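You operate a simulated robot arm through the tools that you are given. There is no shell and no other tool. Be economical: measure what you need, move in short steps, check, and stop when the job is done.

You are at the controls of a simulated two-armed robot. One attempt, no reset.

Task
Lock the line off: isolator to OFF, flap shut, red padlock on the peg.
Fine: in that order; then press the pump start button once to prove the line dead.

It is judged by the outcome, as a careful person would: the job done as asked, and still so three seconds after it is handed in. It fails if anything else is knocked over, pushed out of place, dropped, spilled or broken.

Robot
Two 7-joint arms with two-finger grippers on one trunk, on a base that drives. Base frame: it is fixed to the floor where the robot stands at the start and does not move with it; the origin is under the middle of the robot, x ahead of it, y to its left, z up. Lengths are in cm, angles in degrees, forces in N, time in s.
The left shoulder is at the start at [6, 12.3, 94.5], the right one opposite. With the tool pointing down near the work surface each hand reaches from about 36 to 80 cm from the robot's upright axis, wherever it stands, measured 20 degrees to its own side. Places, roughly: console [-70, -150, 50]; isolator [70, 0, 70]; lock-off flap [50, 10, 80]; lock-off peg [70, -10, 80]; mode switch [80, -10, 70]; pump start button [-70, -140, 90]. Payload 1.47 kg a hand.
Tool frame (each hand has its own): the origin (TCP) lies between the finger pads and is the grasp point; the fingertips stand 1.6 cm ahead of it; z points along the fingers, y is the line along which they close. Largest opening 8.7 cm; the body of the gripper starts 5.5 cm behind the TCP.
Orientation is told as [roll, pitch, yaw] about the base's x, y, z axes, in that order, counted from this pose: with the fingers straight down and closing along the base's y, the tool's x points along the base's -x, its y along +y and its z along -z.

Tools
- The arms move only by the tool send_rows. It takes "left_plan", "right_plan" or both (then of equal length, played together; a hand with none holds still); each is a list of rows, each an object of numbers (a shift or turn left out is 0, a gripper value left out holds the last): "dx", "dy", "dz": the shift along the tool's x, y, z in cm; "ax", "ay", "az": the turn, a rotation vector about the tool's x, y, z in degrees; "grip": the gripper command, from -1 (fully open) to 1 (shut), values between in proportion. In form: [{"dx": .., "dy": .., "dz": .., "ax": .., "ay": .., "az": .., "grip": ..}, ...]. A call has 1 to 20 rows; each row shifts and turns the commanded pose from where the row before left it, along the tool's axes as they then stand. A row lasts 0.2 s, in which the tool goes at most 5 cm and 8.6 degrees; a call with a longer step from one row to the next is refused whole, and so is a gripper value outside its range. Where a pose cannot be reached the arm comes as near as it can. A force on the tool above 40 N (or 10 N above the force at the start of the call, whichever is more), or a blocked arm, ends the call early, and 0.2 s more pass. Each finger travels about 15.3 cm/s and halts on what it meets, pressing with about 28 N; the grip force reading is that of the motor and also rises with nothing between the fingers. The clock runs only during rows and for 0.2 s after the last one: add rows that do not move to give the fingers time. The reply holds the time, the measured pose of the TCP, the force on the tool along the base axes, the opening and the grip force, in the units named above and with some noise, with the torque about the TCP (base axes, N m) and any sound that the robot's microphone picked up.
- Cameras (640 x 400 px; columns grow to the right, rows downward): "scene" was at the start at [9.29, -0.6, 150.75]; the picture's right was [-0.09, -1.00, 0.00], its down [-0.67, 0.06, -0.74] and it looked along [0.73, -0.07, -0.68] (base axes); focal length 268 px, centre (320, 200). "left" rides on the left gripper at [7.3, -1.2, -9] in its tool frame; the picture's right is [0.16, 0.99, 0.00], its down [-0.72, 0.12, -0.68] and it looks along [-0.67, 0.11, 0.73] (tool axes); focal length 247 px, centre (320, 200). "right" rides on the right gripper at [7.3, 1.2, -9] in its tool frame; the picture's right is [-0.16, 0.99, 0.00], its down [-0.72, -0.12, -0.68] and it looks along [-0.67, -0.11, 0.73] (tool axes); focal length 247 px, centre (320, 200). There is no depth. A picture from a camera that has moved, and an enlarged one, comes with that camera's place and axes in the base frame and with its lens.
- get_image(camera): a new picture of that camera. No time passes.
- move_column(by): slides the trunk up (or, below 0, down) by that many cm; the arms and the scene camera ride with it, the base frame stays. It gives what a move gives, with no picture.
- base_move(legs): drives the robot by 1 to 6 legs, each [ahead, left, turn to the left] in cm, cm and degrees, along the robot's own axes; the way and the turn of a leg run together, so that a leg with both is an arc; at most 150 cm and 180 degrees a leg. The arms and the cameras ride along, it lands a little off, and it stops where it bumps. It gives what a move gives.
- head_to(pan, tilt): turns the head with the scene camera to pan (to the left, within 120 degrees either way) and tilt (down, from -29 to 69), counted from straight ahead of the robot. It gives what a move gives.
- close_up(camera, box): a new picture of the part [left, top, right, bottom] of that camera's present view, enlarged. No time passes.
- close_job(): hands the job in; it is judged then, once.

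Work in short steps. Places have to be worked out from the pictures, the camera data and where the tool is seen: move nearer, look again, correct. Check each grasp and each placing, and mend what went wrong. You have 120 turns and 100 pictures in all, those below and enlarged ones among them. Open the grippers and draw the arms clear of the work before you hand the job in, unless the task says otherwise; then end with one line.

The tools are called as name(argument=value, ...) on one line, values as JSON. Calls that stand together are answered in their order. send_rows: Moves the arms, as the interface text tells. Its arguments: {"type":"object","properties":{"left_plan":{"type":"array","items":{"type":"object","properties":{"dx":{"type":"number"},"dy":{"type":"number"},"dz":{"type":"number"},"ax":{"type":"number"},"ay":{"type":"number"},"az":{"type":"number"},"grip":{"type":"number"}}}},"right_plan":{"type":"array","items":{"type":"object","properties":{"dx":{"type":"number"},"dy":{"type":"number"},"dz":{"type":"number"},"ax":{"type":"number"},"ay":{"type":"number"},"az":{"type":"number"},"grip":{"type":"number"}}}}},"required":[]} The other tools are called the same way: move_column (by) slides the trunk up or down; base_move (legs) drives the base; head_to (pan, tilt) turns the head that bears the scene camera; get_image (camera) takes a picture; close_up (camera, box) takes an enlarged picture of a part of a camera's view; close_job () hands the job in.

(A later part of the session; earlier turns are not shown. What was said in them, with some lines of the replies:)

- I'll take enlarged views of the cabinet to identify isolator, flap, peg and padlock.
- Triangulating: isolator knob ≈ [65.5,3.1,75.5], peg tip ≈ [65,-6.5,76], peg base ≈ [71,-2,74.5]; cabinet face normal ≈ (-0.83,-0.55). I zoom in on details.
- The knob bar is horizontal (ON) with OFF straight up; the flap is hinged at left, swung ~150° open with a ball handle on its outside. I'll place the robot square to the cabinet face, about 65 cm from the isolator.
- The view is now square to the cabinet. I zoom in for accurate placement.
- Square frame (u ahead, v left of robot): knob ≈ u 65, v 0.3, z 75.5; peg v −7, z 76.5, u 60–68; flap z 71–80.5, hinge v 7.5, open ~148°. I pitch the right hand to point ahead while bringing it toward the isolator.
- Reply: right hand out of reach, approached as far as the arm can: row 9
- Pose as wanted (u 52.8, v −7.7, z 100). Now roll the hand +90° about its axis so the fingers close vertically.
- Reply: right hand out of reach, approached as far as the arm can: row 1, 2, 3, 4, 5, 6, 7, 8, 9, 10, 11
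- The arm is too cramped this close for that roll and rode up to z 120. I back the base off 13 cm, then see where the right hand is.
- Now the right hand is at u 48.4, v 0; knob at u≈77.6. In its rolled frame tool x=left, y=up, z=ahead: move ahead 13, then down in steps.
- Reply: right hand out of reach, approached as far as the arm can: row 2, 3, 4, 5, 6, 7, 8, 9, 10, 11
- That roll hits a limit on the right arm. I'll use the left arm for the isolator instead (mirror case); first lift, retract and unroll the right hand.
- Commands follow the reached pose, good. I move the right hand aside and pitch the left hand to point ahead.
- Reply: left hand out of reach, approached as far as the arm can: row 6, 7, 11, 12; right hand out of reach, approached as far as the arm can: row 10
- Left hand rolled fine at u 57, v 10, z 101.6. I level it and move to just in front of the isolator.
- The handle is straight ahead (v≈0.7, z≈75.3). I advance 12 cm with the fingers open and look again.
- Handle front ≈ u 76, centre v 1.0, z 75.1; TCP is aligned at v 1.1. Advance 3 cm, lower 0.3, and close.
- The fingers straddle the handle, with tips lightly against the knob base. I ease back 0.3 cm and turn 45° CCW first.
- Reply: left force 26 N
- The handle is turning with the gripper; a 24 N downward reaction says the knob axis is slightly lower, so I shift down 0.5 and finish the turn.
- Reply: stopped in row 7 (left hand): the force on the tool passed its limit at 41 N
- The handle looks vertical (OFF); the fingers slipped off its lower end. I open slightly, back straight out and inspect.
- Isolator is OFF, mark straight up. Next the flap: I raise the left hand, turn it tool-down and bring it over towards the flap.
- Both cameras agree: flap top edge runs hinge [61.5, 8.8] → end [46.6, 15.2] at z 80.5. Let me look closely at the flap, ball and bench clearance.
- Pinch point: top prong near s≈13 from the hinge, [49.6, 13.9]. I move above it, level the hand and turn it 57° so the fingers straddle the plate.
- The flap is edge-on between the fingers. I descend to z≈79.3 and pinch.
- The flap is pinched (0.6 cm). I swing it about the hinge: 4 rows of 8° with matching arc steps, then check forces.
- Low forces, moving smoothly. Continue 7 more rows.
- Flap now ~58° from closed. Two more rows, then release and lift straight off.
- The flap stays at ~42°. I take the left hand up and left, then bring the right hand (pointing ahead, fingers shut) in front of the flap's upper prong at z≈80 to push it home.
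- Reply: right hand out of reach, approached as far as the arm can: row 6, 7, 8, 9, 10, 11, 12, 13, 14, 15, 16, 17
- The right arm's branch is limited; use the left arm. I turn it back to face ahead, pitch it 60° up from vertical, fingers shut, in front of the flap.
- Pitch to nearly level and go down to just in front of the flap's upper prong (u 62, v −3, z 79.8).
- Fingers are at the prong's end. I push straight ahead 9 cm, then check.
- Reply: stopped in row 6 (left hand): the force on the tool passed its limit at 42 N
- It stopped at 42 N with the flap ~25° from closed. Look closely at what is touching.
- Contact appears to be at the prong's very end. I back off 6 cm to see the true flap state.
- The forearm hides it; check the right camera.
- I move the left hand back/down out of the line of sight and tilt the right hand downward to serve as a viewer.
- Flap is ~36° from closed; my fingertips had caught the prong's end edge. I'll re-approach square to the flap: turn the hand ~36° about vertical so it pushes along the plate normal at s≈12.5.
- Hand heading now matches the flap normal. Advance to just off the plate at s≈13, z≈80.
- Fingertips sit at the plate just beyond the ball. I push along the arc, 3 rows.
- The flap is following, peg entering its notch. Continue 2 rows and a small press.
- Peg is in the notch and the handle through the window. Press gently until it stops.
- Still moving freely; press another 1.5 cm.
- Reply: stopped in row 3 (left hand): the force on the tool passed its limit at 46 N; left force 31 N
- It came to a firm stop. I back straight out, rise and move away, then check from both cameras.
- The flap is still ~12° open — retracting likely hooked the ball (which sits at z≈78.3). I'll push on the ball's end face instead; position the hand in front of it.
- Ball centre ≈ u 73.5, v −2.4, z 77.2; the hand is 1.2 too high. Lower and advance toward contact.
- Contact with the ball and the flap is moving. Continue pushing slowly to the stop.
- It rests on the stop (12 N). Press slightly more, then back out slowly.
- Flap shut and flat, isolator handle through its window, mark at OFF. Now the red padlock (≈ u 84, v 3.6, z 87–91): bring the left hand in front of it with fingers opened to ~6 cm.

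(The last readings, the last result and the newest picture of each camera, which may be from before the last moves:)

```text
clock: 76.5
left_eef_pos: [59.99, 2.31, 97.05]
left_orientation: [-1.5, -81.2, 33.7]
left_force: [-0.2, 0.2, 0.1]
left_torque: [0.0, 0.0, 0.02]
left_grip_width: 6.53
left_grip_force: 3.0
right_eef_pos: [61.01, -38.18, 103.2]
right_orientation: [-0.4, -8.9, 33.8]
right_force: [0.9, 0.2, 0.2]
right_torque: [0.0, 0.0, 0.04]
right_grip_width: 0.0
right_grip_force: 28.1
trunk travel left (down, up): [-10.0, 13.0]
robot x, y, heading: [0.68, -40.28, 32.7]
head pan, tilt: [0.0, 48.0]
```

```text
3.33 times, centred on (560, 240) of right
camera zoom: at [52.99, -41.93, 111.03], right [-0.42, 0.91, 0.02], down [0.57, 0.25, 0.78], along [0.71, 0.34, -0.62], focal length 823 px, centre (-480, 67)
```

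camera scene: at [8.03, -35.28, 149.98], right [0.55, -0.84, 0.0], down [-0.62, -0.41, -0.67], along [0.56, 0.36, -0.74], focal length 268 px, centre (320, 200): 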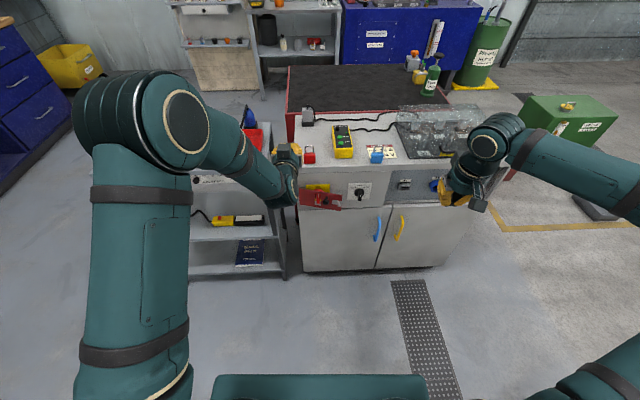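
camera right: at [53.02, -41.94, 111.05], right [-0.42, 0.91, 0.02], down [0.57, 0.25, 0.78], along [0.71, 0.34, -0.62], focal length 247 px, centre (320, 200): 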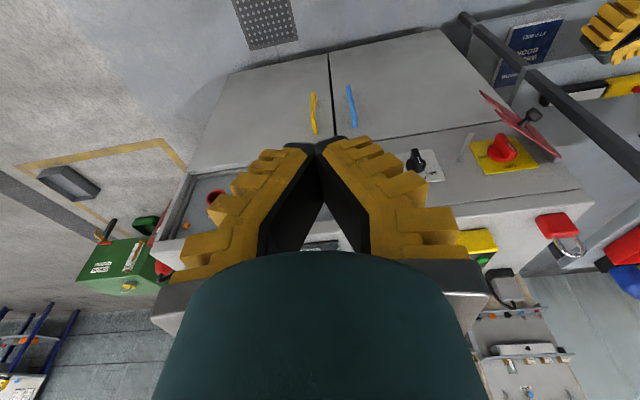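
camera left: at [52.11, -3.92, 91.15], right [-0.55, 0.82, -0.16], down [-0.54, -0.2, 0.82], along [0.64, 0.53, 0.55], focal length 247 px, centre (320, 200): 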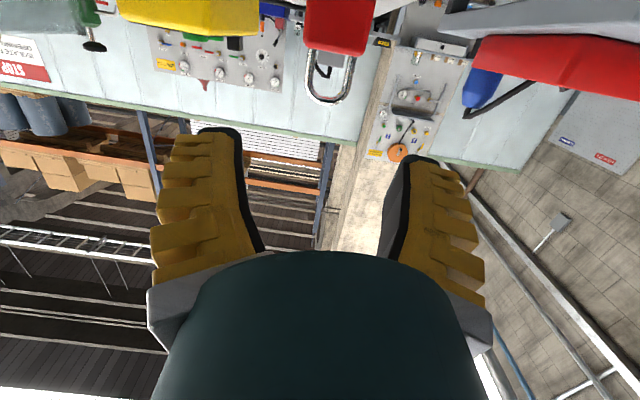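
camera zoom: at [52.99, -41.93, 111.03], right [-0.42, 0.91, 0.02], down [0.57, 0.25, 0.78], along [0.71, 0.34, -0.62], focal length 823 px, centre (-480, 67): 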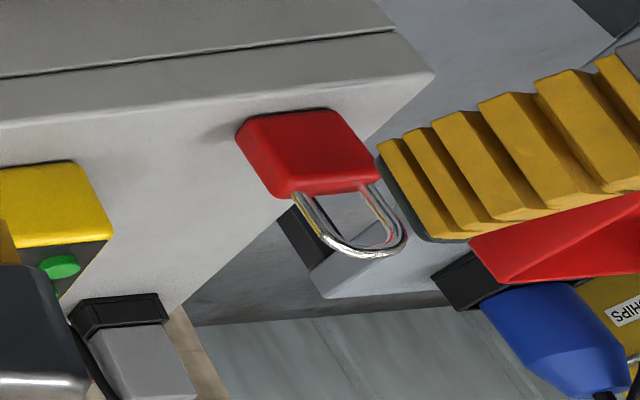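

Three cameras agree: padlock centre u 83, v 3.8, body z 88.3–92.2, shackle top 95.2. Lower to z≈90.8 in front of it, then advance around it.

send_rows(left_plan=[{"dx": 2, "dz": 0.3, "dy": 0.4}, {"dx": 2, "dz": 0.3}, {"dx": 2.1, "dz": 0.3}, {"dz": 2, "dx": -0.3}, {"dz": 2, "dx": -0.3}])

get_image(camera="left")

close_up(camera="scene", box=[260, 120, 360, 185])

```text
clock: 77.8
left_eef_pos: [62.97, 4.78, 90.73]
left_orientation: [-1.4, -81.3, 33.7]
left_force: [-0.2, -0.2, 0.1]
left_torque: [-0.01, 0.03, -0.02]
left_grip_width: 6.57
left_grip_force: 3.3
right_eef_pos: [60.88, -38.11, 103.3]
right_orientation: [-0.4, -9.0, 33.8]
right_force: [-0.6, 0.1, 0.6]
right_torque: [-0.03, 0.01, -0.03]
right_grip_width: 0.02
right_grip_force: 29.0
trunk travel left (down, up): [-10.0, 13.0]
robot x, y, heading: [0.36, -39.88, 33.0]
head pan, tilt: [0.0, 48.0]
```

```text
32 pictures are left
camera left: at [55.26, -1.42, 84.98], right [-0.55, 0.82, -0.16], down [-0.54, -0.2, 0.82], along [0.64, 0.53, 0.55], focal length 247 px, centre (320, 200)
```

left: 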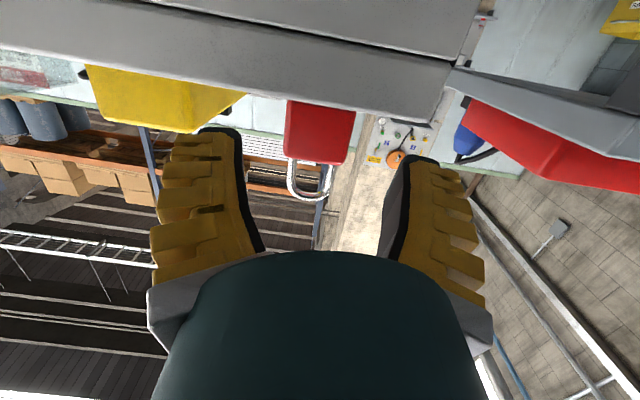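

```text
6.15 times, centred on (310, 152) of scene
camera zoom: at [8.12, -35.31, 149.97], right [0.55, -0.84, 0.0], down [-0.62, -0.41, -0.67], along [0.56, 0.36, -0.74], focal length 1649 px, centre (382, 492)
```

zoom: 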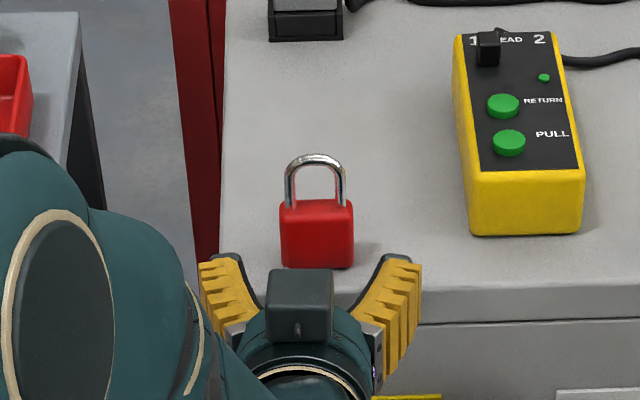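

Nearly centred. Advance 5.6 cm around the body and close.

send_rows(left_plan=[{"dz": 1.5, "dx": -0.22, "dy": -0.1}, {"dz": 1.5, "dx": -0.22, "dy": -0.1}, {"dz": 1.5, "dx": -0.22}, {"dz": 1.1, "dx": -0.16}, {"grip": 0}, {"grip": 0.3}, {"grip": 0.7}, {"grip": 1}, {}])

close_up(camera="scene", box=[260, 120, 360, 185])

get_image(camera="left")

```text
clock: 79.8
left_eef_pos: [68.05, 7.75, 90.8]
left_orientation: [-1.4, -81.3, 33.6]
left_force: [0.8, 0.7, 1.1]
left_torque: [0.08, 0.05, -0.02]
left_grip_width: 3.73
left_grip_force: 27.8
right_eef_pos: [60.93, -38.17, 103.23]
right_orientation: [-0.4, -8.9, 33.8]
right_force: [1.0, -0.2, -0.4]
right_torque: [0.0, 0.03, 0.04]
right_grip_width: 0.0
right_grip_force: 28.4
trunk travel left (down, up): [-10.0, 13.0]
robot x, y, heading: [0.47, -40.07, 33.4]
head pan, tilt: [0.0, 48.0]
```

```text
6.15 times, centred on (310, 152) of scene
camera zoom: at [8.08, -35.33, 149.98], right [0.55, -0.84, 0.0], down [-0.62, -0.41, -0.67], along [0.56, 0.36, -0.74], focal length 1649 px, centre (382, 492)
```

zoom: 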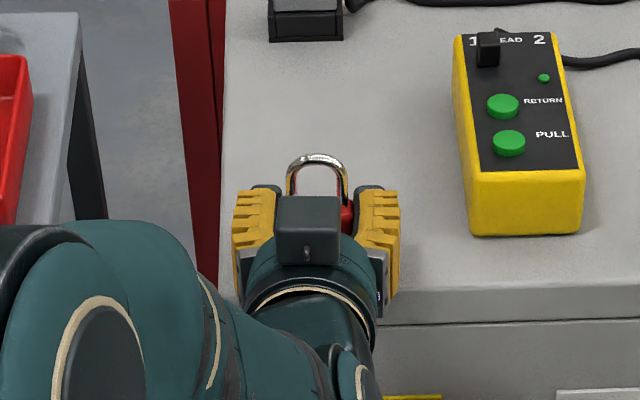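

```text
29 pictures are left
camera left: at [60.17, 1.46, 85.03], right [-0.55, 0.82, -0.16], down [-0.54, -0.2, 0.82], along [0.64, 0.53, 0.55], focal length 247 px, centre (320, 200)
```

left: 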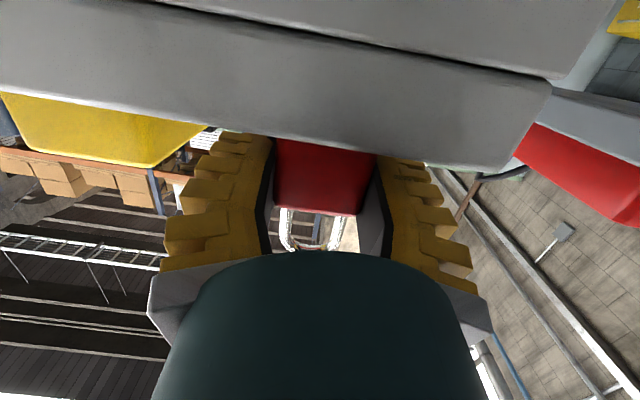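

Padlock gripped (3.7 cm). Lift, draw back, shift right, and lower in front of the peg.

send_rows(left_plan=[{"dx": -2, "grip": 1}, {"dx": -3}, {"dz": -3}, {"dz": -3}, {"dz": -3}, {"dz": -3}, {"dz": -3}, {"dy": -2, "dx": 2.5}, {"dy": -2, "dx": 2.5}, {"dy": -2, "dx": 2.5}, {"dy": -2, "dx": 2.5}, {"dy": -1.5, "dx": 2.5}, {"dy": -1.3, "dx": 2.5}, {"dx": 2.5}, {"dx": 2.5}, {"dx": 2.5}, {"dx": 2.5}])

get_image(camera="left")

close_up(camera="scene", box=[280, 160, 380, 225])

close_up(camera="right", box=[410, 20, 570, 170])

```text
clock: 83.3
left_eef_pos: [58.61, -10.93, 73.35]
left_orientation: [-1.3, -81.3, 33.5]
left_force: [0.3, -0.1, 0.0]
left_torque: [-0.01, -0.02, 0.01]
left_grip_width: 3.74
left_grip_force: 28.3
right_eef_pos: [61.01, -38.16, 103.24]
right_orientation: [-0.4, -8.9, 33.8]
right_force: [0.3, -0.6, -0.4]
right_torque: [-0.02, -0.01, 0.03]
right_grip_width: 0.0
right_grip_force: 28.0
trunk travel left (down, up): [-10.0, 13.0]
robot x, y, heading: [0.33, -39.98, 32.8]
head pan, tilt: [0.0, 48.0]
```

```text
28 pictures are left
camera left: at [50.81, -17.31, 67.52], right [-0.55, 0.82, -0.16], down [-0.54, -0.2, 0.82], along [0.64, 0.53, 0.55], focal length 247 px, centre (320, 200)
```

left: 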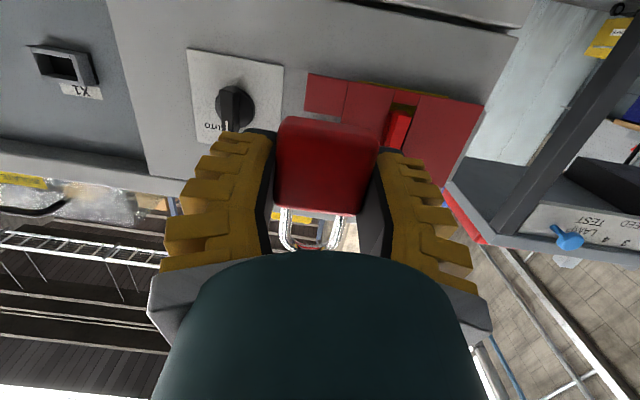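

```text
6.15 times, centred on (330, 192) of scene
camera zoom: at [8.11, -35.33, 149.97], right [0.55, -0.84, 0.0], down [-0.62, -0.41, -0.67], along [0.56, 0.36, -0.74], focal length 1649 px, centre (258, 246)
```

zoom: 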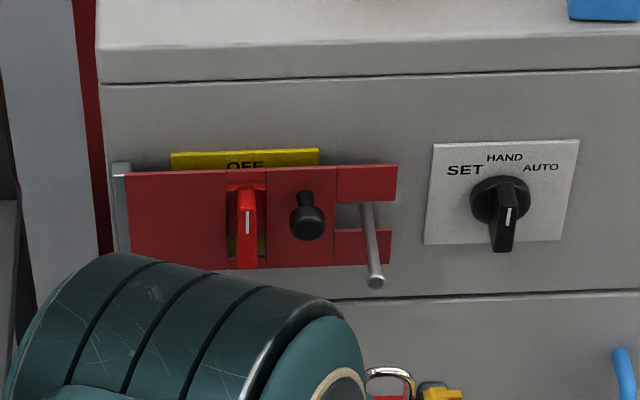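

```text
2.67 times, centred on (490, 95) of right
camera zoom: at [52.97, -41.91, 111.04], right [-0.42, 0.91, 0.02], down [0.57, 0.25, 0.78], along [0.71, 0.34, -0.62], focal length 659 px, centre (-133, 480)
```

zoom: 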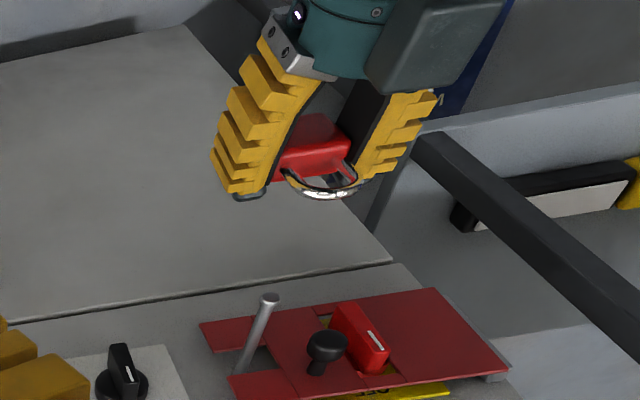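

Triangulated: peg head is 8.4 cm ahead of, 0.3 left of, and about 0.35 below the shackle opening's centre. Adjust and advance to just short of the head.

send_rows(left_plan=[{"dy": 0.3, "dx": 0.35, "grip": 1}, {"dz": 2, "dx": -0.3}, {"dz": 2, "dx": -0.3}, {"dz": 2, "dx": -0.3}, {"dz": 1, "dx": -0.15}])

close_up(camera="scene", box=[300, 180, 372, 225])

close_up(camera="right", box=[430, 60, 550, 170])

```text
clock: 84.5
left_eef_pos: [64.56, -7.02, 73.0]
left_orientation: [-1.4, -81.3, 33.6]
left_force: [0.5, 0.1, -1.0]
left_torque: [0.0, -0.01, 0.0]
left_grip_width: 3.72
left_grip_force: 28.9
right_eef_pos: [60.96, -38.13, 103.33]
right_orientation: [-0.4, -9.0, 33.9]
right_force: [-0.1, -0.4, -0.5]
right_torque: [-0.02, 0.02, -0.02]
right_grip_width: 0.0
right_grip_force: 28.5
trunk travel left (down, up): [-10.0, 13.0]
robot x, y, heading: [0.42, -40.49, 33.1]
head pan, tilt: [0.0, 48.0]
```

```text
8.89 times, centred on (336, 202) of scene
camera zoom: at [8.1, -35.33, 149.98], right [0.55, -0.84, 0.0], down [-0.62, -0.41, -0.67], along [0.56, 0.36, -0.74], focal length 2382 px, centre (178, 178)
```

zoom: 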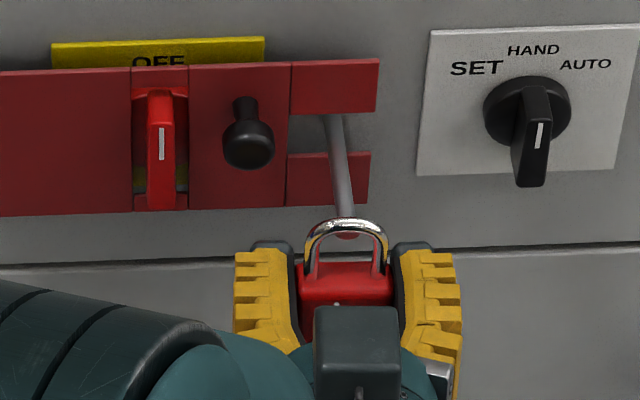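

```text
3.64 times, centred on (490, 115) of right
camera zoom: at [52.96, -41.91, 111.05], right [-0.42, 0.91, 0.02], down [0.57, 0.25, 0.78], along [0.71, 0.34, -0.62], focal length 898 px, centre (-298, 509)
```

zoom: 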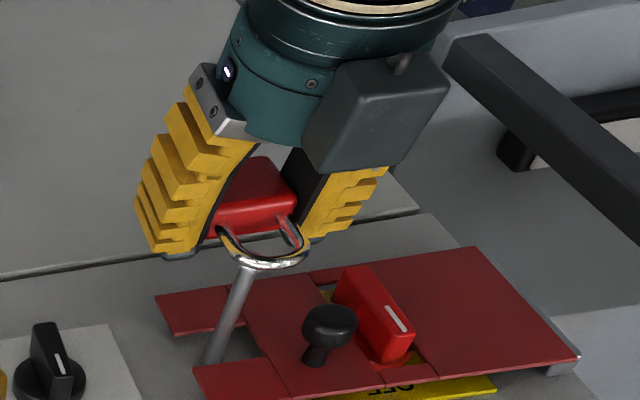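

The head lines up inside the shackle opening. Advance slowly 2 cm to thread it and watch the force.

send_rows(left_plan=[{"dz": 0.7, "dx": -0.1}, {"dz": 0.7, "dx": -0.1}, {"dz": 0.7, "dx": -0.1}])

close_up(camera="scene", box=[300, 180, 372, 225])

close_up(camera="right", box=[430, 60, 550, 170])

```text
clock: 85.3
left_eef_pos: [66.32, -5.82, 72.9]
left_orientation: [-1.5, -81.3, 33.9]
left_force: [-0.1, 0.7, -1.0]
left_torque: [0.01, -0.01, -0.01]
left_grip_width: 3.74
left_grip_force: 28.6
right_eef_pos: [61.02, -38.19, 103.22]
right_orientation: [-0.4, -8.9, 33.9]
right_force: [-0.1, 0.5, 0.2]
right_torque: [-0.02, 0.01, 0.04]
right_grip_width: 0.03
right_grip_force: 27.8
trunk travel left (down, up): [-10.0, 13.0]
robot x, y, heading: [0.53, -40.33, 33.1]
head pan, tilt: [0.0, 48.0]
```

```text
8.89 times, centred on (336, 202) of scene
camera zoom: at [8.1, -35.32, 149.98], right [0.55, -0.84, 0.0], down [-0.62, -0.41, -0.67], along [0.56, 0.36, -0.74], focal length 2382 px, centre (178, 178)
```

zoom: 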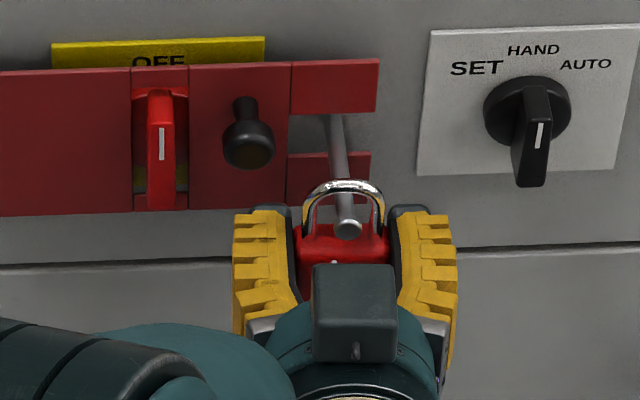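

```text
3.64 times, centred on (490, 115) of right
camera zoom: at [52.96, -41.9, 111.05], right [-0.42, 0.91, 0.02], down [0.57, 0.25, 0.78], along [0.71, 0.34, -0.62], focal length 898 px, centre (-298, 509)
```

zoom: 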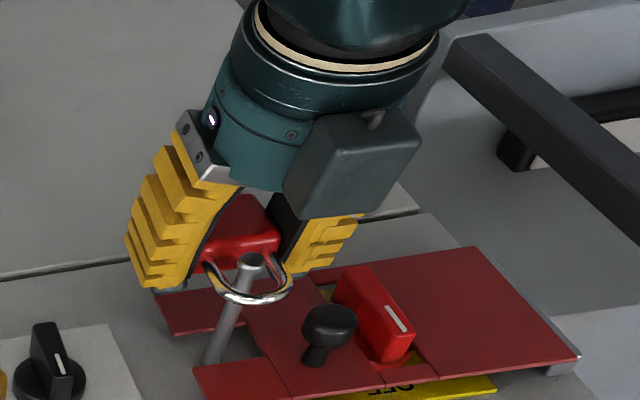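

The peg is through the shackle. Advance 2 cm further along the peg, then look.

send_rows(left_plan=[{"dz": 0.7, "dx": -0.1}, {"dz": 0.7, "dx": -0.1}, {"dz": 0.6, "dx": -0.1}])

close_up(camera="right", box=[430, 60, 550, 170])

```text
clock: 86.2
left_eef_pos: [68.09, -4.79, 72.96]
left_orientation: [-1.6, -81.3, 33.9]
left_force: [-1.1, 0.3, -0.4]
left_torque: [0.01, 0.01, -0.02]
left_grip_width: 3.74
left_grip_force: 27.4
right_eef_pos: [60.98, -38.12, 103.22]
right_orientation: [-0.3, -8.9, 33.8]
right_force: [0.2, 0.2, 0.6]
right_torque: [-0.03, 0.01, -0.02]
right_grip_width: 0.0
right_grip_force: 28.6
trunk travel left (down, up): [-10.0, 13.0]
robot x, y, heading: [0.83, -40.37, 33.3]
head pan, tilt: [0.0, 48.0]
```

```text
3.64 times, centred on (490, 115) of right
camera zoom: at [52.96, -41.9, 111.05], right [-0.42, 0.91, 0.02], down [0.57, 0.25, 0.78], along [0.71, 0.34, -0.62], focal length 898 px, centre (-298, 509)
```

zoom: 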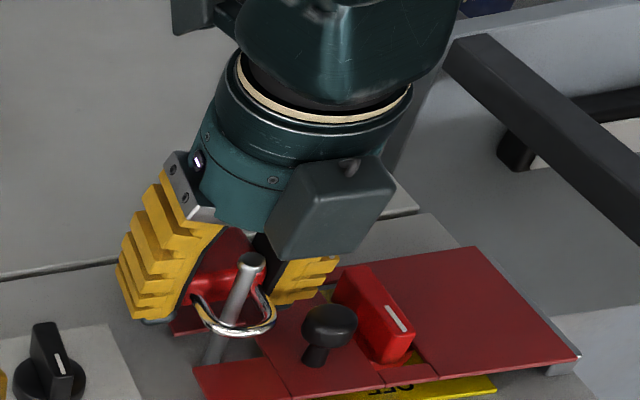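

Good depth. Lower in small steps to rest the shackle on the peg.

send_rows(left_plan=[{"dx": 0.3}, {"dx": 0.3}, {"dx": 0.2}, {}])

```text
clock: 87.2
left_eef_pos: [67.91, -4.93, 72.19]
left_orientation: [-1.4, -81.3, 33.6]
left_force: [-0.7, -0.2, -0.4]
left_torque: [0.0, 0.0, -0.01]
left_grip_width: 3.72
left_grip_force: 27.7
right_eef_pos: [60.94, -38.13, 103.26]
right_orientation: [-0.3, -8.9, 34.0]
right_force: [-0.4, 1.2, 0.8]
right_torque: [-0.01, 0.01, 0.0]
right_grip_width: 0.0
right_grip_force: 28.0
trunk travel left (down, up): [-10.0, 13.0]
robot x, y, heading: [0.58, -40.37, 32.8]
head pan, tilt: [0.0, 48.0]
```

send_rows(left_plan=[{"dx": 0.2}, {"dx": 0.2}, {}])

close_up(camera="right", box=[430, 60, 550, 170])

```text
clock: 88.0
left_eef_pos: [67.88, -4.92, 71.8]
left_orientation: [-1.4, -81.3, 33.6]
left_force: [-0.2, -0.1, -1.3]
left_torque: [-0.05, 0.01, -0.07]
left_grip_width: 3.7
left_grip_force: 27.8
right_eef_pos: [60.97, -38.24, 103.18]
right_orientation: [-0.3, -8.9, 34.0]
right_force: [-0.3, 0.2, 0.2]
right_torque: [0.03, 0.0, 0.0]
right_grip_width: 0.0
right_grip_force: 27.6
trunk travel left (down, up): [-10.0, 13.0]
robot x, y, heading: [0.46, -40.0, 32.8]
head pan, tilt: [0.0, 48.0]
```

```text
3.64 times, centred on (490, 115) of right
camera zoom: at [52.96, -41.91, 111.05], right [-0.42, 0.91, 0.02], down [0.57, 0.25, 0.78], along [0.71, 0.34, -0.62], focal length 898 px, centre (-298, 509)
```

zoom: 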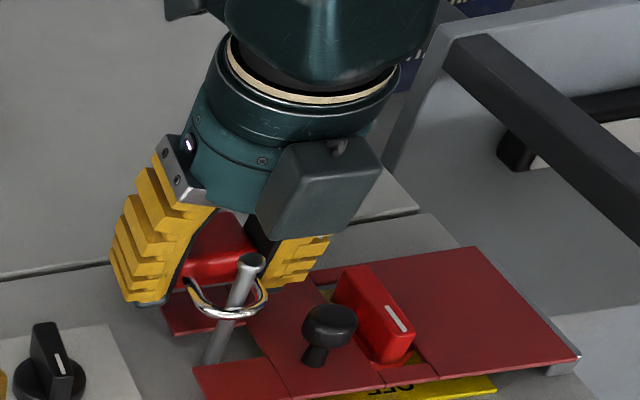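

No contact yet; a little further down, keeping depth along the peg.

send_rows(left_plan=[{"dx": 0.2, "dz": 0.2}, {"dx": 0.2, "dz": 0.2}, {"dx": 0.15, "dz": 0.1}, {}])

```text
clock: 89.0
left_eef_pos: [68.19, -4.62, 71.4]
left_orientation: [-1.7, -81.7, 33.9]
left_force: [1.0, -1.0, 19.7]
left_torque: [0.03, 0.07, 0.08]
left_grip_width: 3.73
left_grip_force: 28.1
right_eef_pos: [60.88, -38.3, 103.41]
right_orientation: [-0.3, -9.0, 33.8]
right_force: [0.5, -0.7, -0.8]
right_torque: [-0.01, 0.03, -0.01]
right_grip_width: 0.0
right_grip_force: 28.0
trunk travel left (down, up): [-10.0, 13.0]
robot x, y, heading: [0.79, -40.35, 32.8]
head pan, tilt: [0.0, 48.0]
```

Shackle rests on the peg (20 N up). Ease up slightly and open the fingers slowly.

send_rows(left_plan=[{"dx": -0.2}, {"grip": 0.3}, {"grip": 0.1}, {"grip": 0}, {"grip": -0.15}, {}, {}])

close_up(camera="right", box=[430, 60, 550, 170])

get_image(camera="left")

```text
clock: 90.5
left_eef_pos: [68.06, -4.62, 71.44]
left_orientation: [-1.4, -81.4, 33.6]
left_force: [-0.6, -0.2, 0.3]
left_torque: [-0.03, -0.02, 0.01]
left_grip_width: 5.54
left_grip_force: 3.8
right_eef_pos: [60.96, -38.2, 103.21]
right_orientation: [-0.3, -8.9, 33.9]
right_force: [-0.3, -0.5, -0.6]
right_torque: [0.01, 0.0, -0.01]
right_grip_width: 0.02
right_grip_force: 28.7
trunk travel left (down, up): [-10.0, 13.0]
robot x, y, heading: [0.74, -40.3, 33.2]
head pan, tilt: [0.0, 48.0]
```

```text
3.64 times, centred on (490, 115) of right
camera zoom: at [52.95, -41.91, 111.05], right [-0.42, 0.91, 0.02], down [0.57, 0.25, 0.78], along [0.71, 0.34, -0.62], focal length 898 px, centre (-298, 509)
```

zoom: 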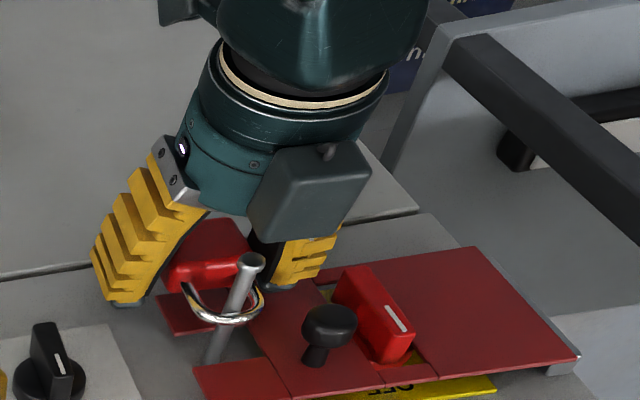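

```text
18 pictures are left
camera left: at [60.39, -10.96, 65.56], right [-0.55, 0.82, -0.16], down [-0.54, -0.2, 0.82], along [0.64, 0.53, 0.55], focal length 247 px, centre (320, 200)
```

left: 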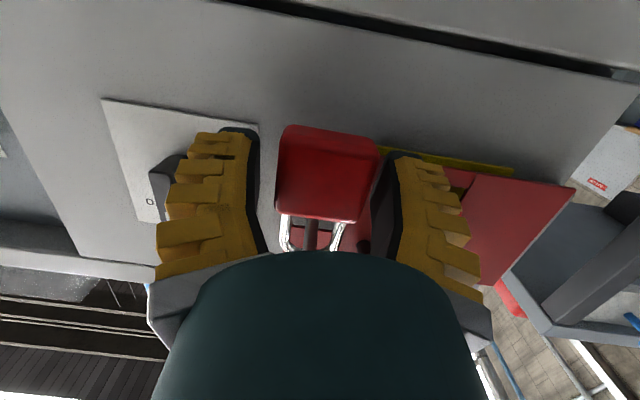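

Padlock hangs free on the peg. Retract straight back, then check once.

send_rows(left_plan=[{"dz": -1, "dx": 0.15}, {"dz": -1.5, "dx": 0.2}, {"dz": -2, "dx": 0.3}, {"dz": -3, "dx": 0.4}, {"dz": -3, "dx": 0.4}, {"dz": -4}, {"dz": -4}])

close_up(camera="right", box=[430, 60, 590, 180])

```text
clock: 92.2
left_eef_pos: [52.62, -14.51, 72.64]
left_orientation: [-1.5, -81.4, 33.7]
left_force: [0.6, 0.2, 0.0]
left_torque: [0.01, -0.02, 0.01]
left_grip_width: 5.53
left_grip_force: 3.9
right_eef_pos: [60.91, -38.04, 103.21]
right_orientation: [-0.3, -8.9, 33.8]
right_force: [-0.5, 0.5, -0.1]
right_torque: [-0.01, -0.02, 0.02]
right_grip_width: 0.02
right_grip_force: 28.3
trunk travel left (down, up): [-10.0, 13.0]
robot x, y, heading: [0.46, -40.29, 33.2]
head pan, tilt: [0.0, 48.0]
```

```text
3.33 times, centred on (510, 120) of right
camera zoom: at [52.93, -41.94, 111.06], right [-0.42, 0.91, 0.02], down [0.57, 0.25, 0.78], along [0.71, 0.34, -0.62], focal length 823 px, centre (-313, 467)
```

zoom: 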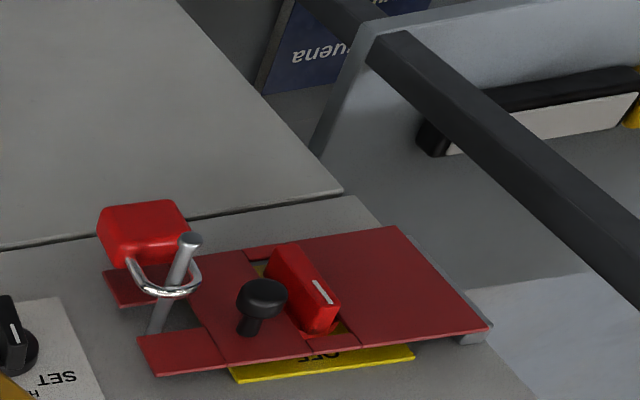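

Lock-off is in place. Next the pump start button: I raise and pull in the left hand and look toward the console on the right-rear.

send_rows(left_plan=[{"dx": -4, "dz": -1}, {"dx": -4, "dz": -1}, {"dx": -4, "dz": -1}, {"dx": -4, "dz": -1}, {"dx": -4, "dz": -1}, {"dx": -4, "dz": -1}, {"dx": -4, "dz": -1}])

head_to(pan=-119, tilt=25)

get_image(camera="scene")

```text
clock: 93.8
left_eef_pos: [50.32, -16.04, 101.55]
left_orientation: [-1.5, -81.4, 33.6]
left_force: [-0.5, 0.1, -0.4]
left_torque: [0.02, 0.01, 0.0]
left_grip_width: 5.54
left_grip_force: 3.3
right_eef_pos: [60.93, -38.11, 103.25]
right_orientation: [-0.2, -8.9, 33.9]
right_force: [-0.1, 0.0, -0.1]
right_torque: [0.0, -0.01, -0.02]
right_grip_width: 0.03
right_grip_force: 28.1
trunk travel left (down, up): [-10.0, 13.0]
robot x, y, heading: [0.66, -40.35, 33.3]
head pan, tilt: [0.0, 48.0]
```

```text
clock: 95.7
left_eef_pos: [50.26, -15.99, 101.48]
left_orientation: [-1.4, -81.3, 33.7]
left_force: [0.8, 0.5, 0.1]
left_torque: [0.0, -0.02, -0.02]
left_grip_width: 5.54
left_grip_force: 3.8
right_eef_pos: [61.01, -38.25, 103.27]
right_orientation: [-0.3, -8.9, 33.9]
right_force: [-0.5, -0.7, 0.5]
right_torque: [0.01, -0.03, -0.02]
right_grip_width: 0.01
right_grip_force: 28.2
trunk travel left (down, up): [-10.0, 13.0]
robot x, y, heading: [0.47, -40.06, 33.0]
head pan, tilt: [-119.0, 25.0]
```

```text
16 pictures are left
camera scene: at [2.13, -48.82, 153.45], right [-1.0, -0.07, 0.0], down [-0.03, 0.42, -0.91], along [0.06, -0.9, -0.42], focal length 268 px, centre (320, 200)
```

scene: 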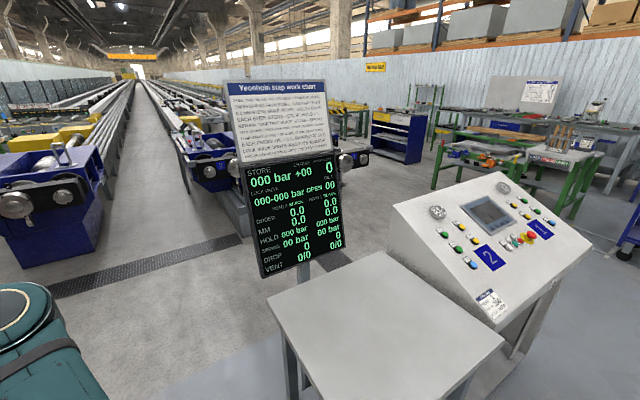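

close_up(camera="scene", box=[390, 165, 600, 330])

```text
2.42 times, centred on (495, 248) of scene
camera zoom: at [2.13, -48.82, 153.45], right [-1.0, -0.07, 0.0], down [-0.03, 0.42, -0.91], along [0.06, -0.9, -0.42], focal length 650 px, centre (-104, 85)
```

zoom: 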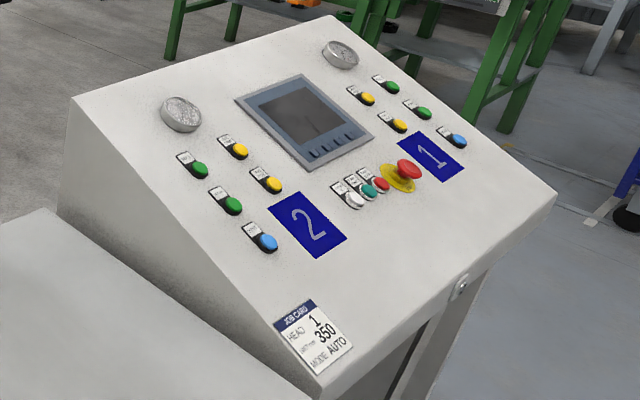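

The console faces (−x,+y); I should stand around [-105,-90] facing −54°. I check that the floor behind is free before driving.

head_to(pan=119, tilt=35)

get_image(camera="scene")

```text
clock: 99.1
left_eef_pos: [50.26, -16.09, 101.48]
left_orientation: [-1.4, -81.3, 33.8]
left_force: [0.0, 0.7, 0.3]
left_torque: [0.02, -0.01, -0.03]
left_grip_width: 5.53
left_grip_force: 3.5
right_eef_pos: [60.87, -38.22, 103.29]
right_orientation: [-0.2, -8.8, 33.9]
right_force: [0.2, 0.6, -0.2]
right_torque: [0.0, 0.01, 0.02]
right_grip_width: 0.01
right_grip_force: 28.0
trunk travel left (down, up): [-10.0, 13.0]
robot x, y, heading: [0.78, -40.48, 33.2]
head pan, tilt: [119.0, 35.0]
```

```text
14 pictures are left
camera scene: at [-6.3, -35.5, 151.88], right [0.47, 0.88, 0.0], down [0.51, -0.27, -0.82], along [-0.72, 0.38, -0.57], focal length 268 px, centre (320, 200)
```

scene: 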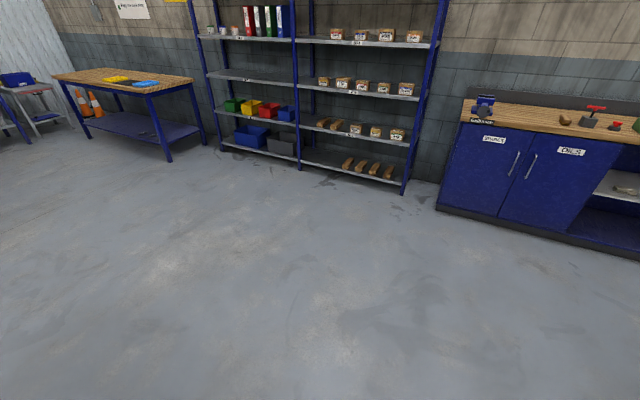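

The floor behind is clear. Drive away from the table, turn to face the console, and sidestep to about 75 cm in front of it.

base_move(legs=[[-45, 42, 0], [0, 0, -88], [0, -76, 0]])

head_to(pan=0, tilt=38)

get_image(camera="scene")

```text
clock: 113.7
left_eef_pos: [-94.18, -122.65, 101.58]
left_orientation: [-1.3, -81.3, -53.5]
left_force: [-0.2, -1.5, 1.0]
left_torque: [-0.03, 0.02, 0.0]
left_grip_width: 5.54
left_grip_force: 3.7
right_eef_pos: [-115.78, -134.55, 103.32]
right_orientation: [-0.3, -8.9, -53.2]
right_force: [-0.2, 0.6, 0.3]
right_torque: [0.03, 0.01, -0.01]
right_grip_width: 0.02
right_grip_force: 27.9
trunk travel left (down, up): [-10.0, 13.0]
robot x, y, heading: [-120.87, -74.18, -54.1]
head pan, tilt: [119.0, 35.0]
```

```text
clock: 115.7
left_eef_pos: [-94.22, -122.68, 101.47]
left_orientation: [-1.4, -81.3, -53.3]
left_force: [0.2, -0.4, 0.6]
left_torque: [0.03, -0.02, 0.0]
left_grip_width: 5.52
left_grip_force: 3.8
right_eef_pos: [-115.87, -134.39, 103.17]
right_orientation: [-0.3, -8.9, -53.2]
right_force: [0.0, -0.7, 0.2]
right_torque: [0.01, 0.01, 0.0]
right_grip_width: 0.0
right_grip_force: 28.3
trunk travel left (down, up): [-10.0, 13.0]
robot x, y, heading: [-121.09, -74.23, -54.1]
head pan, tilt: [0.0, 38.0]
```

```text
13 pictures are left
camera scene: at [-115.45, -81.98, 151.42], right [-0.81, -0.59, 0.0], down [-0.36, 0.5, -0.79], along [0.46, -0.64, -0.62], focal length 268 px, centre (320, 200)
```

scene: 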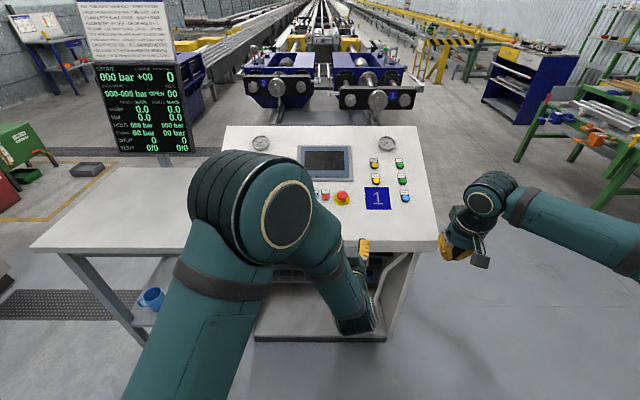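

Square to the console. Zoom to read the button labels on the visible part.

close_up(camera="scene", box=[300, 150, 420, 225])

```text
5.33 times, centred on (360, 188) of scene
camera zoom: at [-115.45, -81.98, 151.42], right [-0.81, -0.59, 0.0], down [-0.36, 0.5, -0.79], along [0.46, -0.64, -0.62], focal length 1430 px, centre (107, 267)
```

zoom: 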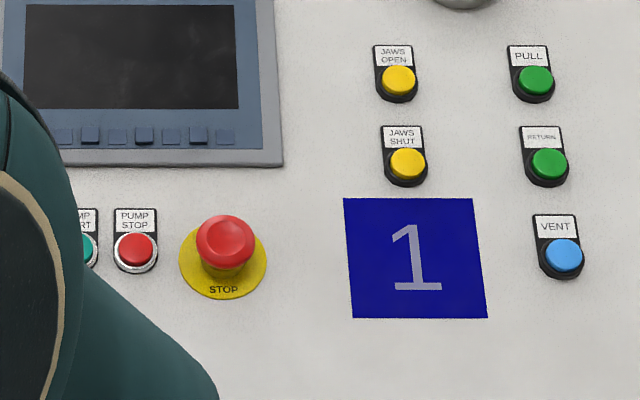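

Teal "PUMP START" is left of red "PUMP STOP"; triangulated at ≈[-69.3,-142.6,93.1], panel sloped ~27°. I close the left hand, raise it and pitch it so that it points normal to the panel (27° from vertical).

send_rows(left_plan=[{"dx": -4, "grip": 1}, {"dx": -4}, {"ay": 7.8}, {"ay": 7.8}, {"ay": 7.8}, {"ay": 7.8}, {"ay": 7.8}, {"ay": 7.8}, {"ay": 7.8}])

base_move(legs=[[15, 0, 0]])

get_image(camera="scene")

```text
clock: 117.7
left_eef_pos: [-93.5, -123.66, 109.45]
left_orientation: [-0.3, -26.6, -54.6]
left_force: [-0.4, -0.1, -0.7]
left_torque: [0.02, -0.01, 0.0]
left_grip_width: 0.0
left_grip_force: 28.1
right_eef_pos: [-115.76, -134.51, 103.24]
right_orientation: [-0.3, -8.9, -53.2]
right_force: [0.9, -0.6, -1.0]
right_torque: [0.01, 0.01, 0.04]
right_grip_width: 0.0
right_grip_force: 28.0
trunk travel left (down, up): [-10.0, 13.0]
robot x, y, heading: [-121.0, -74.52, -54.2]
head pan, tilt: [0.0, 38.0]
```

```text
clock: 119.0
left_eef_pos: [-84.8, -135.7, 109.32]
left_orientation: [-0.2, -26.6, -54.7]
left_force: [0.3, 0.1, -0.8]
left_torque: [0.02, 0.02, 0.02]
left_grip_width: 0.0
left_grip_force: 27.6
right_eef_pos: [-107.15, -146.53, 103.23]
right_orientation: [-0.3, -8.8, -53.2]
right_force: [0.5, -0.4, 0.5]
right_torque: [0.02, 0.0, 0.03]
right_grip_width: 0.01
right_grip_force: 28.3
trunk travel left (down, up): [-10.0, 13.0]
robot x, y, heading: [-112.45, -86.19, -53.9]
head pan, tilt: [0.0, 38.0]
```

```text
11 pictures are left
camera scene: at [-106.69, -94.07, 151.41], right [-0.81, -0.59, 0.0], down [-0.36, 0.5, -0.79], along [0.46, -0.64, -0.62], focal length 268 px, centre (320, 200)
```

scene: 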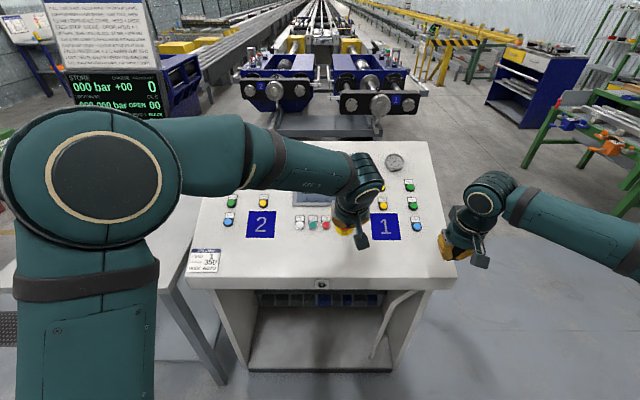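

close_up(camera="scene", box=[280, 195, 376, 255])

get_image(camera="left")

```text
6.67 times, centred on (328, 225) of scene
camera zoom: at [-106.69, -94.07, 151.41], right [-0.81, -0.59, 0.0], down [-0.36, 0.5, -0.79], along [0.46, -0.64, -0.62], focal length 1787 px, centre (267, 33)
```

zoom: 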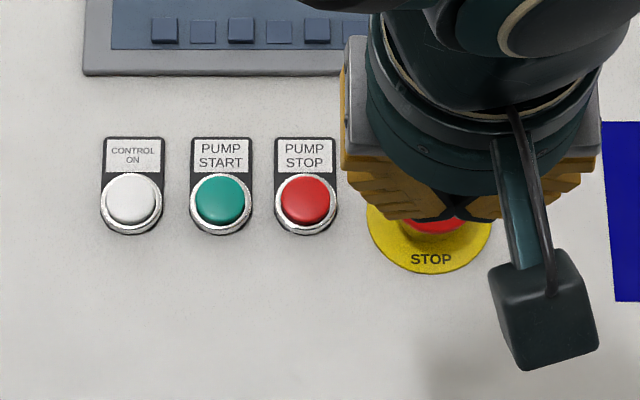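

```text
9 pictures are left
camera left: at [-91.85, -127.72, 114.13], right [0.73, 0.68, -0.07], down [0.29, -0.21, 0.93], along [0.62, -0.7, -0.35], focal length 247 px, centre (320, 200)
```

left: 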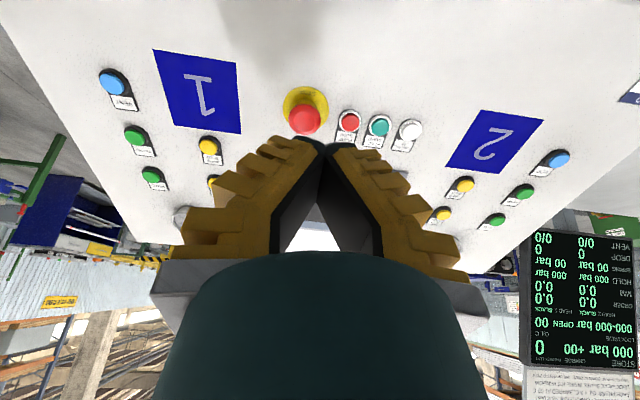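

Button triangulated at [-69,-142.8,93]. Move laterally above it, then descend along the panel normal to ~9 cm short and check.

send_rows(left_plan=[{"dy": 2.1, "dx": -1.5}, {"dy": 2.1, "dx": -1.5}, {"dy": 2.1, "dx": -1.5}, {"dy": 2.2, "dx": -1.6}, {"dz": 3.5}, {"dz": 3.5}, {"dz": 3.5}])

get_image(camera="left")

```text
clock: 120.6
left_eef_pos: [-71.93, -139.03, 102.59]
left_orientation: [-0.2, -26.6, -54.7]
left_force: [0.2, 0.3, -0.7]
left_torque: [0.03, -0.02, -0.01]
left_grip_width: 0.0
left_grip_force: 28.4
right_eef_pos: [-107.25, -146.49, 103.26]
right_orientation: [-0.3, -8.8, -53.2]
right_force: [0.1, 0.0, -0.4]
right_torque: [0.01, 0.0, -0.01]
right_grip_width: 0.02
right_grip_force: 28.2
trunk travel left (down, up): [-10.0, 13.0]
robot x, y, heading: [-112.37, -86.39, -54.1]
head pan, tilt: [0.0, 38.0]
```

```text
8 pictures are left
camera left: at [-79.04, -131.1, 107.31], right [0.73, 0.68, -0.07], down [0.29, -0.21, 0.93], along [0.62, -0.7, -0.35], focal length 247 px, centre (320, 200)
```

left: 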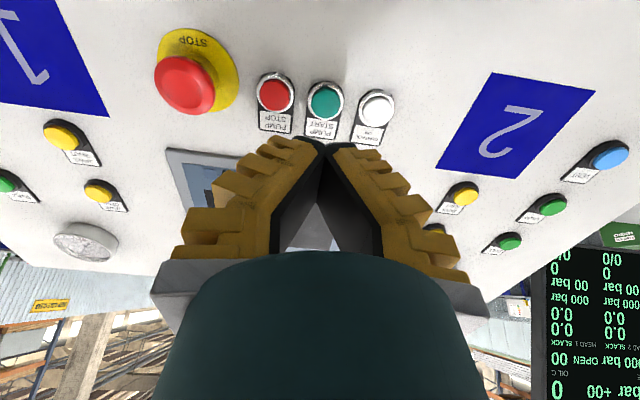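

Refined estimate agrees: contact expected after ~9 cm. Small correction and advance 8 cm.

send_rows(left_plan=[{"dy": 0.25, "dx": -0.2, "dz": 2}, {"dz": 2}, {"dz": 2}, {"dz": 1}, {"dz": 0.6}, {}])

get_image(camera="left")

```text
clock: 122.0
left_eef_pos: [-69.9, -141.81, 96.04]
left_orientation: [-0.2, -26.7, -54.7]
left_force: [-0.6, -0.5, -0.4]
left_torque: [-0.02, 0.0, -0.01]
left_grip_width: 0.0
left_grip_force: 27.9
right_eef_pos: [-107.38, -146.43, 103.2]
right_orientation: [-0.4, -8.8, -53.2]
right_force: [0.2, 0.4, -0.4]
right_torque: [0.01, 0.03, -0.02]
right_grip_width: 0.0
right_grip_force: 27.6
trunk travel left (down, up): [-10.0, 13.0]
robot x, y, heading: [-112.45, -86.41, -54.1]
head pan, tilt: [0.0, 38.0]
```

```text
7 pictures are left
camera left: at [-76.9, -133.84, 100.77], right [0.73, 0.68, -0.07], down [0.29, -0.21, 0.93], along [0.62, -0.7, -0.35], focal length 247 px, centre (320, 200)
```

left: 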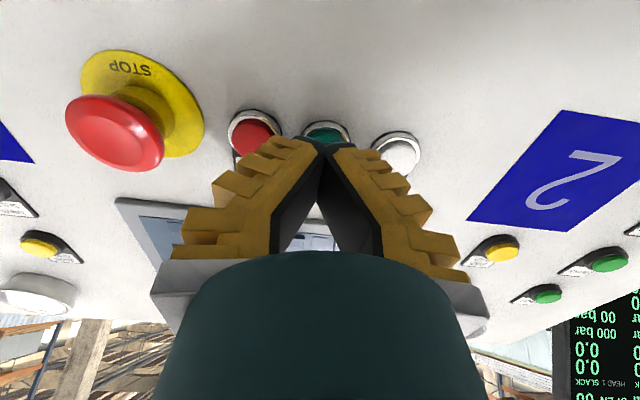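

Fingertips are centred on the teal button. Press in small steps until it gives.

send_rows(left_plan=[{"dz": 0.4}, {"dz": 0.4}, {"dz": 0.3}, {"dz": 0.2}])

```text
clock: 123.0
left_eef_pos: [-69.46, -142.34, 94.75]
left_orientation: [-0.2, -26.8, -54.6]
left_force: [0.5, 0.2, 0.5]
left_torque: [-0.02, 0.0, 0.01]
left_grip_width: 0.0
left_grip_force: 28.3
right_eef_pos: [-107.18, -146.27, 103.26]
right_orientation: [-0.4, -8.9, -53.1]
right_force: [0.4, 0.1, 0.8]
right_torque: [0.02, 0.05, 0.02]
right_grip_width: 0.0
right_grip_force: 28.1
trunk travel left (down, up): [-10.0, 13.0]
robot x, y, heading: [-112.53, -86.26, -54.2]
head pan, tilt: [0.0, 38.0]
```

send_rows(left_plan=[{"dz": 0.2}, {"dz": 0.2}, {"dz": 0.2}])

close_up(camera="left", box=[220, 60, 440, 200])

```text
clock: 123.8
left_eef_pos: [-69.22, -142.57, 94.34]
left_orientation: [-0.2, -26.7, -54.7]
left_force: [-0.8, 0.8, 2.3]
left_torque: [0.05, 0.03, 0.0]
left_grip_width: 0.0
left_grip_force: 27.4
right_eef_pos: [-107.18, -146.39, 103.23]
right_orientation: [-0.3, -8.8, -53.2]
right_force: [0.2, -1.0, 0.6]
right_torque: [0.0, 0.0, 0.01]
right_grip_width: 0.01
right_grip_force: 28.6
trunk travel left (down, up): [-10.0, 13.0]
robot x, y, heading: [-112.31, -86.14, -54.5]
head pan, tilt: [0.0, 38.0]
```

```text
2.86 times, centred on (330, 130) of left
camera zoom: at [-76.4, -134.57, 99.15], right [0.73, 0.68, -0.07], down [0.29, -0.21, 0.93], along [0.62, -0.7, -0.35], focal length 706 px, centre (291, 400)
```

zoom: 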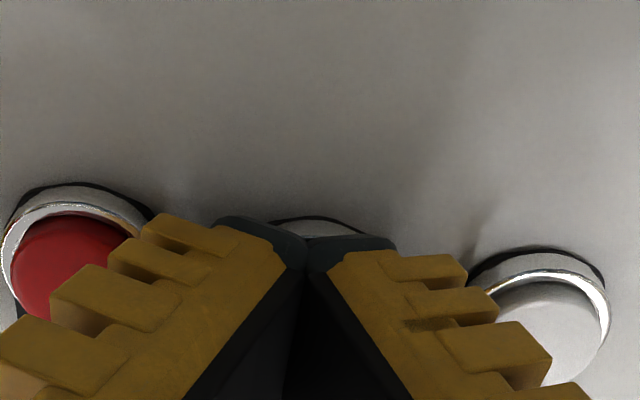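

Contact just begun (about 2.5 N), no click yet. Press a little further.

send_rows(left_plan=[{"dz": 0.2}, {"dz": 0.2}])

```text
clock: 124.4
left_eef_pos: [-69.29, -142.61, 94.11]
left_orientation: [-0.3, -26.7, -54.6]
left_force: [-3.2, 5.5, 8.6]
left_torque: [0.14, 0.0, -0.01]
left_grip_width: 0.0
left_grip_force: 28.5
right_eef_pos: [-107.21, -146.26, 103.47]
right_orientation: [-0.3, -9.0, -53.3]
right_force: [1.1, -1.2, -0.5]
right_torque: [0.02, 0.03, 0.0]
right_grip_width: 0.01
right_grip_force: 28.0
trunk travel left (down, up): [-10.0, 13.0]
robot x, y, heading: [-112.68, -86.38, -54.1]
head pan, tilt: [0.0, 38.0]
heard: click
```

Click heard — pressed once. Retract straight off the button and raise clear.

send_rows(left_plan=[{"dz": -1}, {"dz": -3}, {"dz": -4}, {"dz": -4}, {"dz": -4}, {"dz": -3, "dx": 2}, {"dx": 4}, {"dx": 4}])

get_image(camera="scene")

```text
clock: 126.2
left_eef_pos: [-79.3, -128.35, 106.56]
left_orientation: [-0.3, -26.7, -54.7]
left_force: [-0.1, 0.0, 0.3]
left_torque: [0.0, 0.02, 0.0]
left_grip_width: 0.0
left_grip_force: 27.8
right_eef_pos: [-107.28, -146.32, 103.38]
right_orientation: [-0.2, -8.8, -53.3]
right_force: [0.1, -0.2, 0.5]
right_torque: [0.02, 0.01, -0.01]
right_grip_width: 0.01
right_grip_force: 28.0
trunk travel left (down, up): [-10.0, 13.0]
robot x, y, heading: [-112.23, -86.22, -54.3]
head pan, tilt: [0.0, 38.0]
```

```text
5 pictures are left
camera scene: at [-106.83, -93.89, 151.43], right [-0.81, -0.59, 0.0], down [-0.36, 0.5, -0.79], along [0.46, -0.64, -0.62], focal length 268 px, centre (320, 200)
```

scene: 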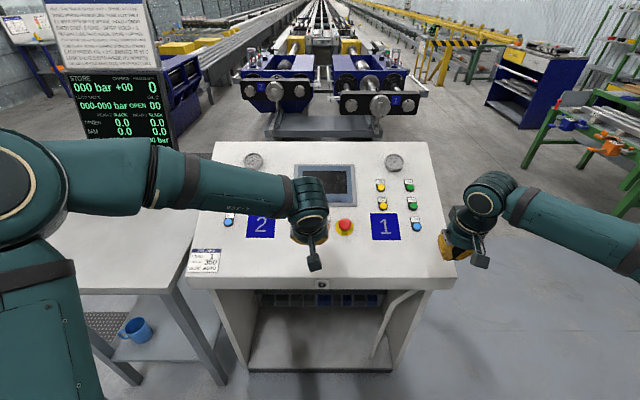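

No pump sound and the display still reads 000 bar: line dead. Back the base away, open the grippers, and take a last look at the lock-off.

base_move(legs=[[-20, 0, 0]])

send_rows(left_plan=[{"grip": -1}, {}, {}], right_plan=[{"grip": -1}, {}, {}])

head_to(pan=80, tilt=20)

close_up(camera="scene", box=[270, 150, 390, 240])

```text
clock: 127.8
left_eef_pos: [-91.01, -112.06, 106.5]
left_orientation: [-0.1, -26.8, -54.8]
left_force: [-0.3, -0.3, 1.0]
left_torque: [-0.04, -0.02, 0.01]
left_grip_width: 0.0
left_grip_force: 28.0
right_eef_pos: [-118.85, -130.16, 103.32]
right_orientation: [-0.2, -8.9, -53.2]
right_force: [0.0, 0.7, -0.4]
right_torque: [-0.03, -0.03, 0.03]
right_grip_width: 0.03
right_grip_force: 27.9
trunk travel left (down, up): [-10.0, 13.0]
robot x, y, heading: [-124.34, -69.89, -54.0]
head pan, tilt: [0.0, 38.0]
```

```text
clock: 128.6
left_eef_pos: [-91.04, -112.1, 106.47]
left_orientation: [-0.2, -26.8, -54.8]
left_force: [0.1, 0.8, 0.2]
left_torque: [-0.01, 0.02, -0.01]
left_grip_width: 8.7
left_grip_force: 0.1
right_eef_pos: [-118.95, -130.24, 103.32]
right_orientation: [-0.4, -8.9, -53.2]
right_force: [0.1, 1.1, 0.4]
right_torque: [-0.03, 0.01, 0.02]
right_grip_width: 8.69
right_grip_force: 0.1
trunk travel left (down, up): [-10.0, 13.0]
robot x, y, heading: [-124.24, -70.16, -54.1]
head pan, tilt: [0.0, 38.0]
```

```text
clock: 130.2
left_eef_pos: [-91.05, -112.2, 106.41]
left_orientation: [-0.2, -26.7, -54.7]
left_force: [-0.7, 0.8, 0.4]
left_torque: [-0.03, -0.01, -0.03]
left_grip_width: 8.71
left_grip_force: 0.1
right_eef_pos: [-119.04, -130.2, 103.26]
right_orientation: [-0.3, -8.9, -53.2]
right_force: [0.1, 0.6, 0.3]
right_torque: [0.01, 0.02, 0.03]
right_grip_width: 8.73
right_grip_force: 0.0
trunk travel left (down, up): [-10.0, 13.0]
robot x, y, heading: [-124.78, -70.06, -54.3]
head pan, tilt: [80.0, 20.0]
```

```text
4.44 times, centred on (330, 195) of scene
camera zoom: at [-115.22, -66.66, 154.26], right [0.44, -0.9, 0.0], down [-0.31, -0.15, -0.94], along [0.85, 0.41, -0.34], focal length 1191 px, centre (276, 222)
```

zoom: 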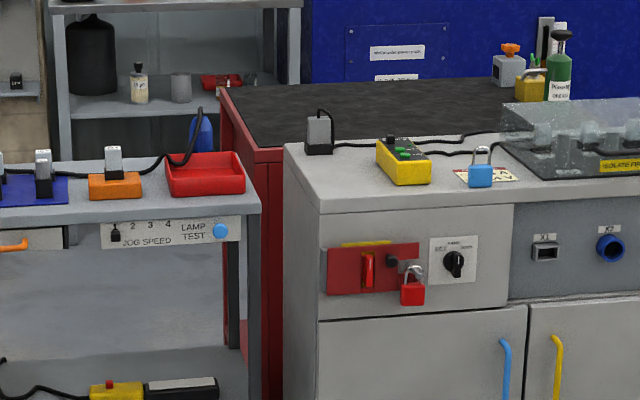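

The isolator is at OFF, the flap is shut and the red padlock hangs on the peg. The start button has been pressed once, and the arms are clear. I hand in.

close_job()

```text
The job is handed in.
```

The line is locked off: isolator at OFF, flap shut, red padlock on the peg, in that order. I then pressed the pump start button once; it clicked, I heard no pump and the display stayed at 000 bar, so the line is dead.
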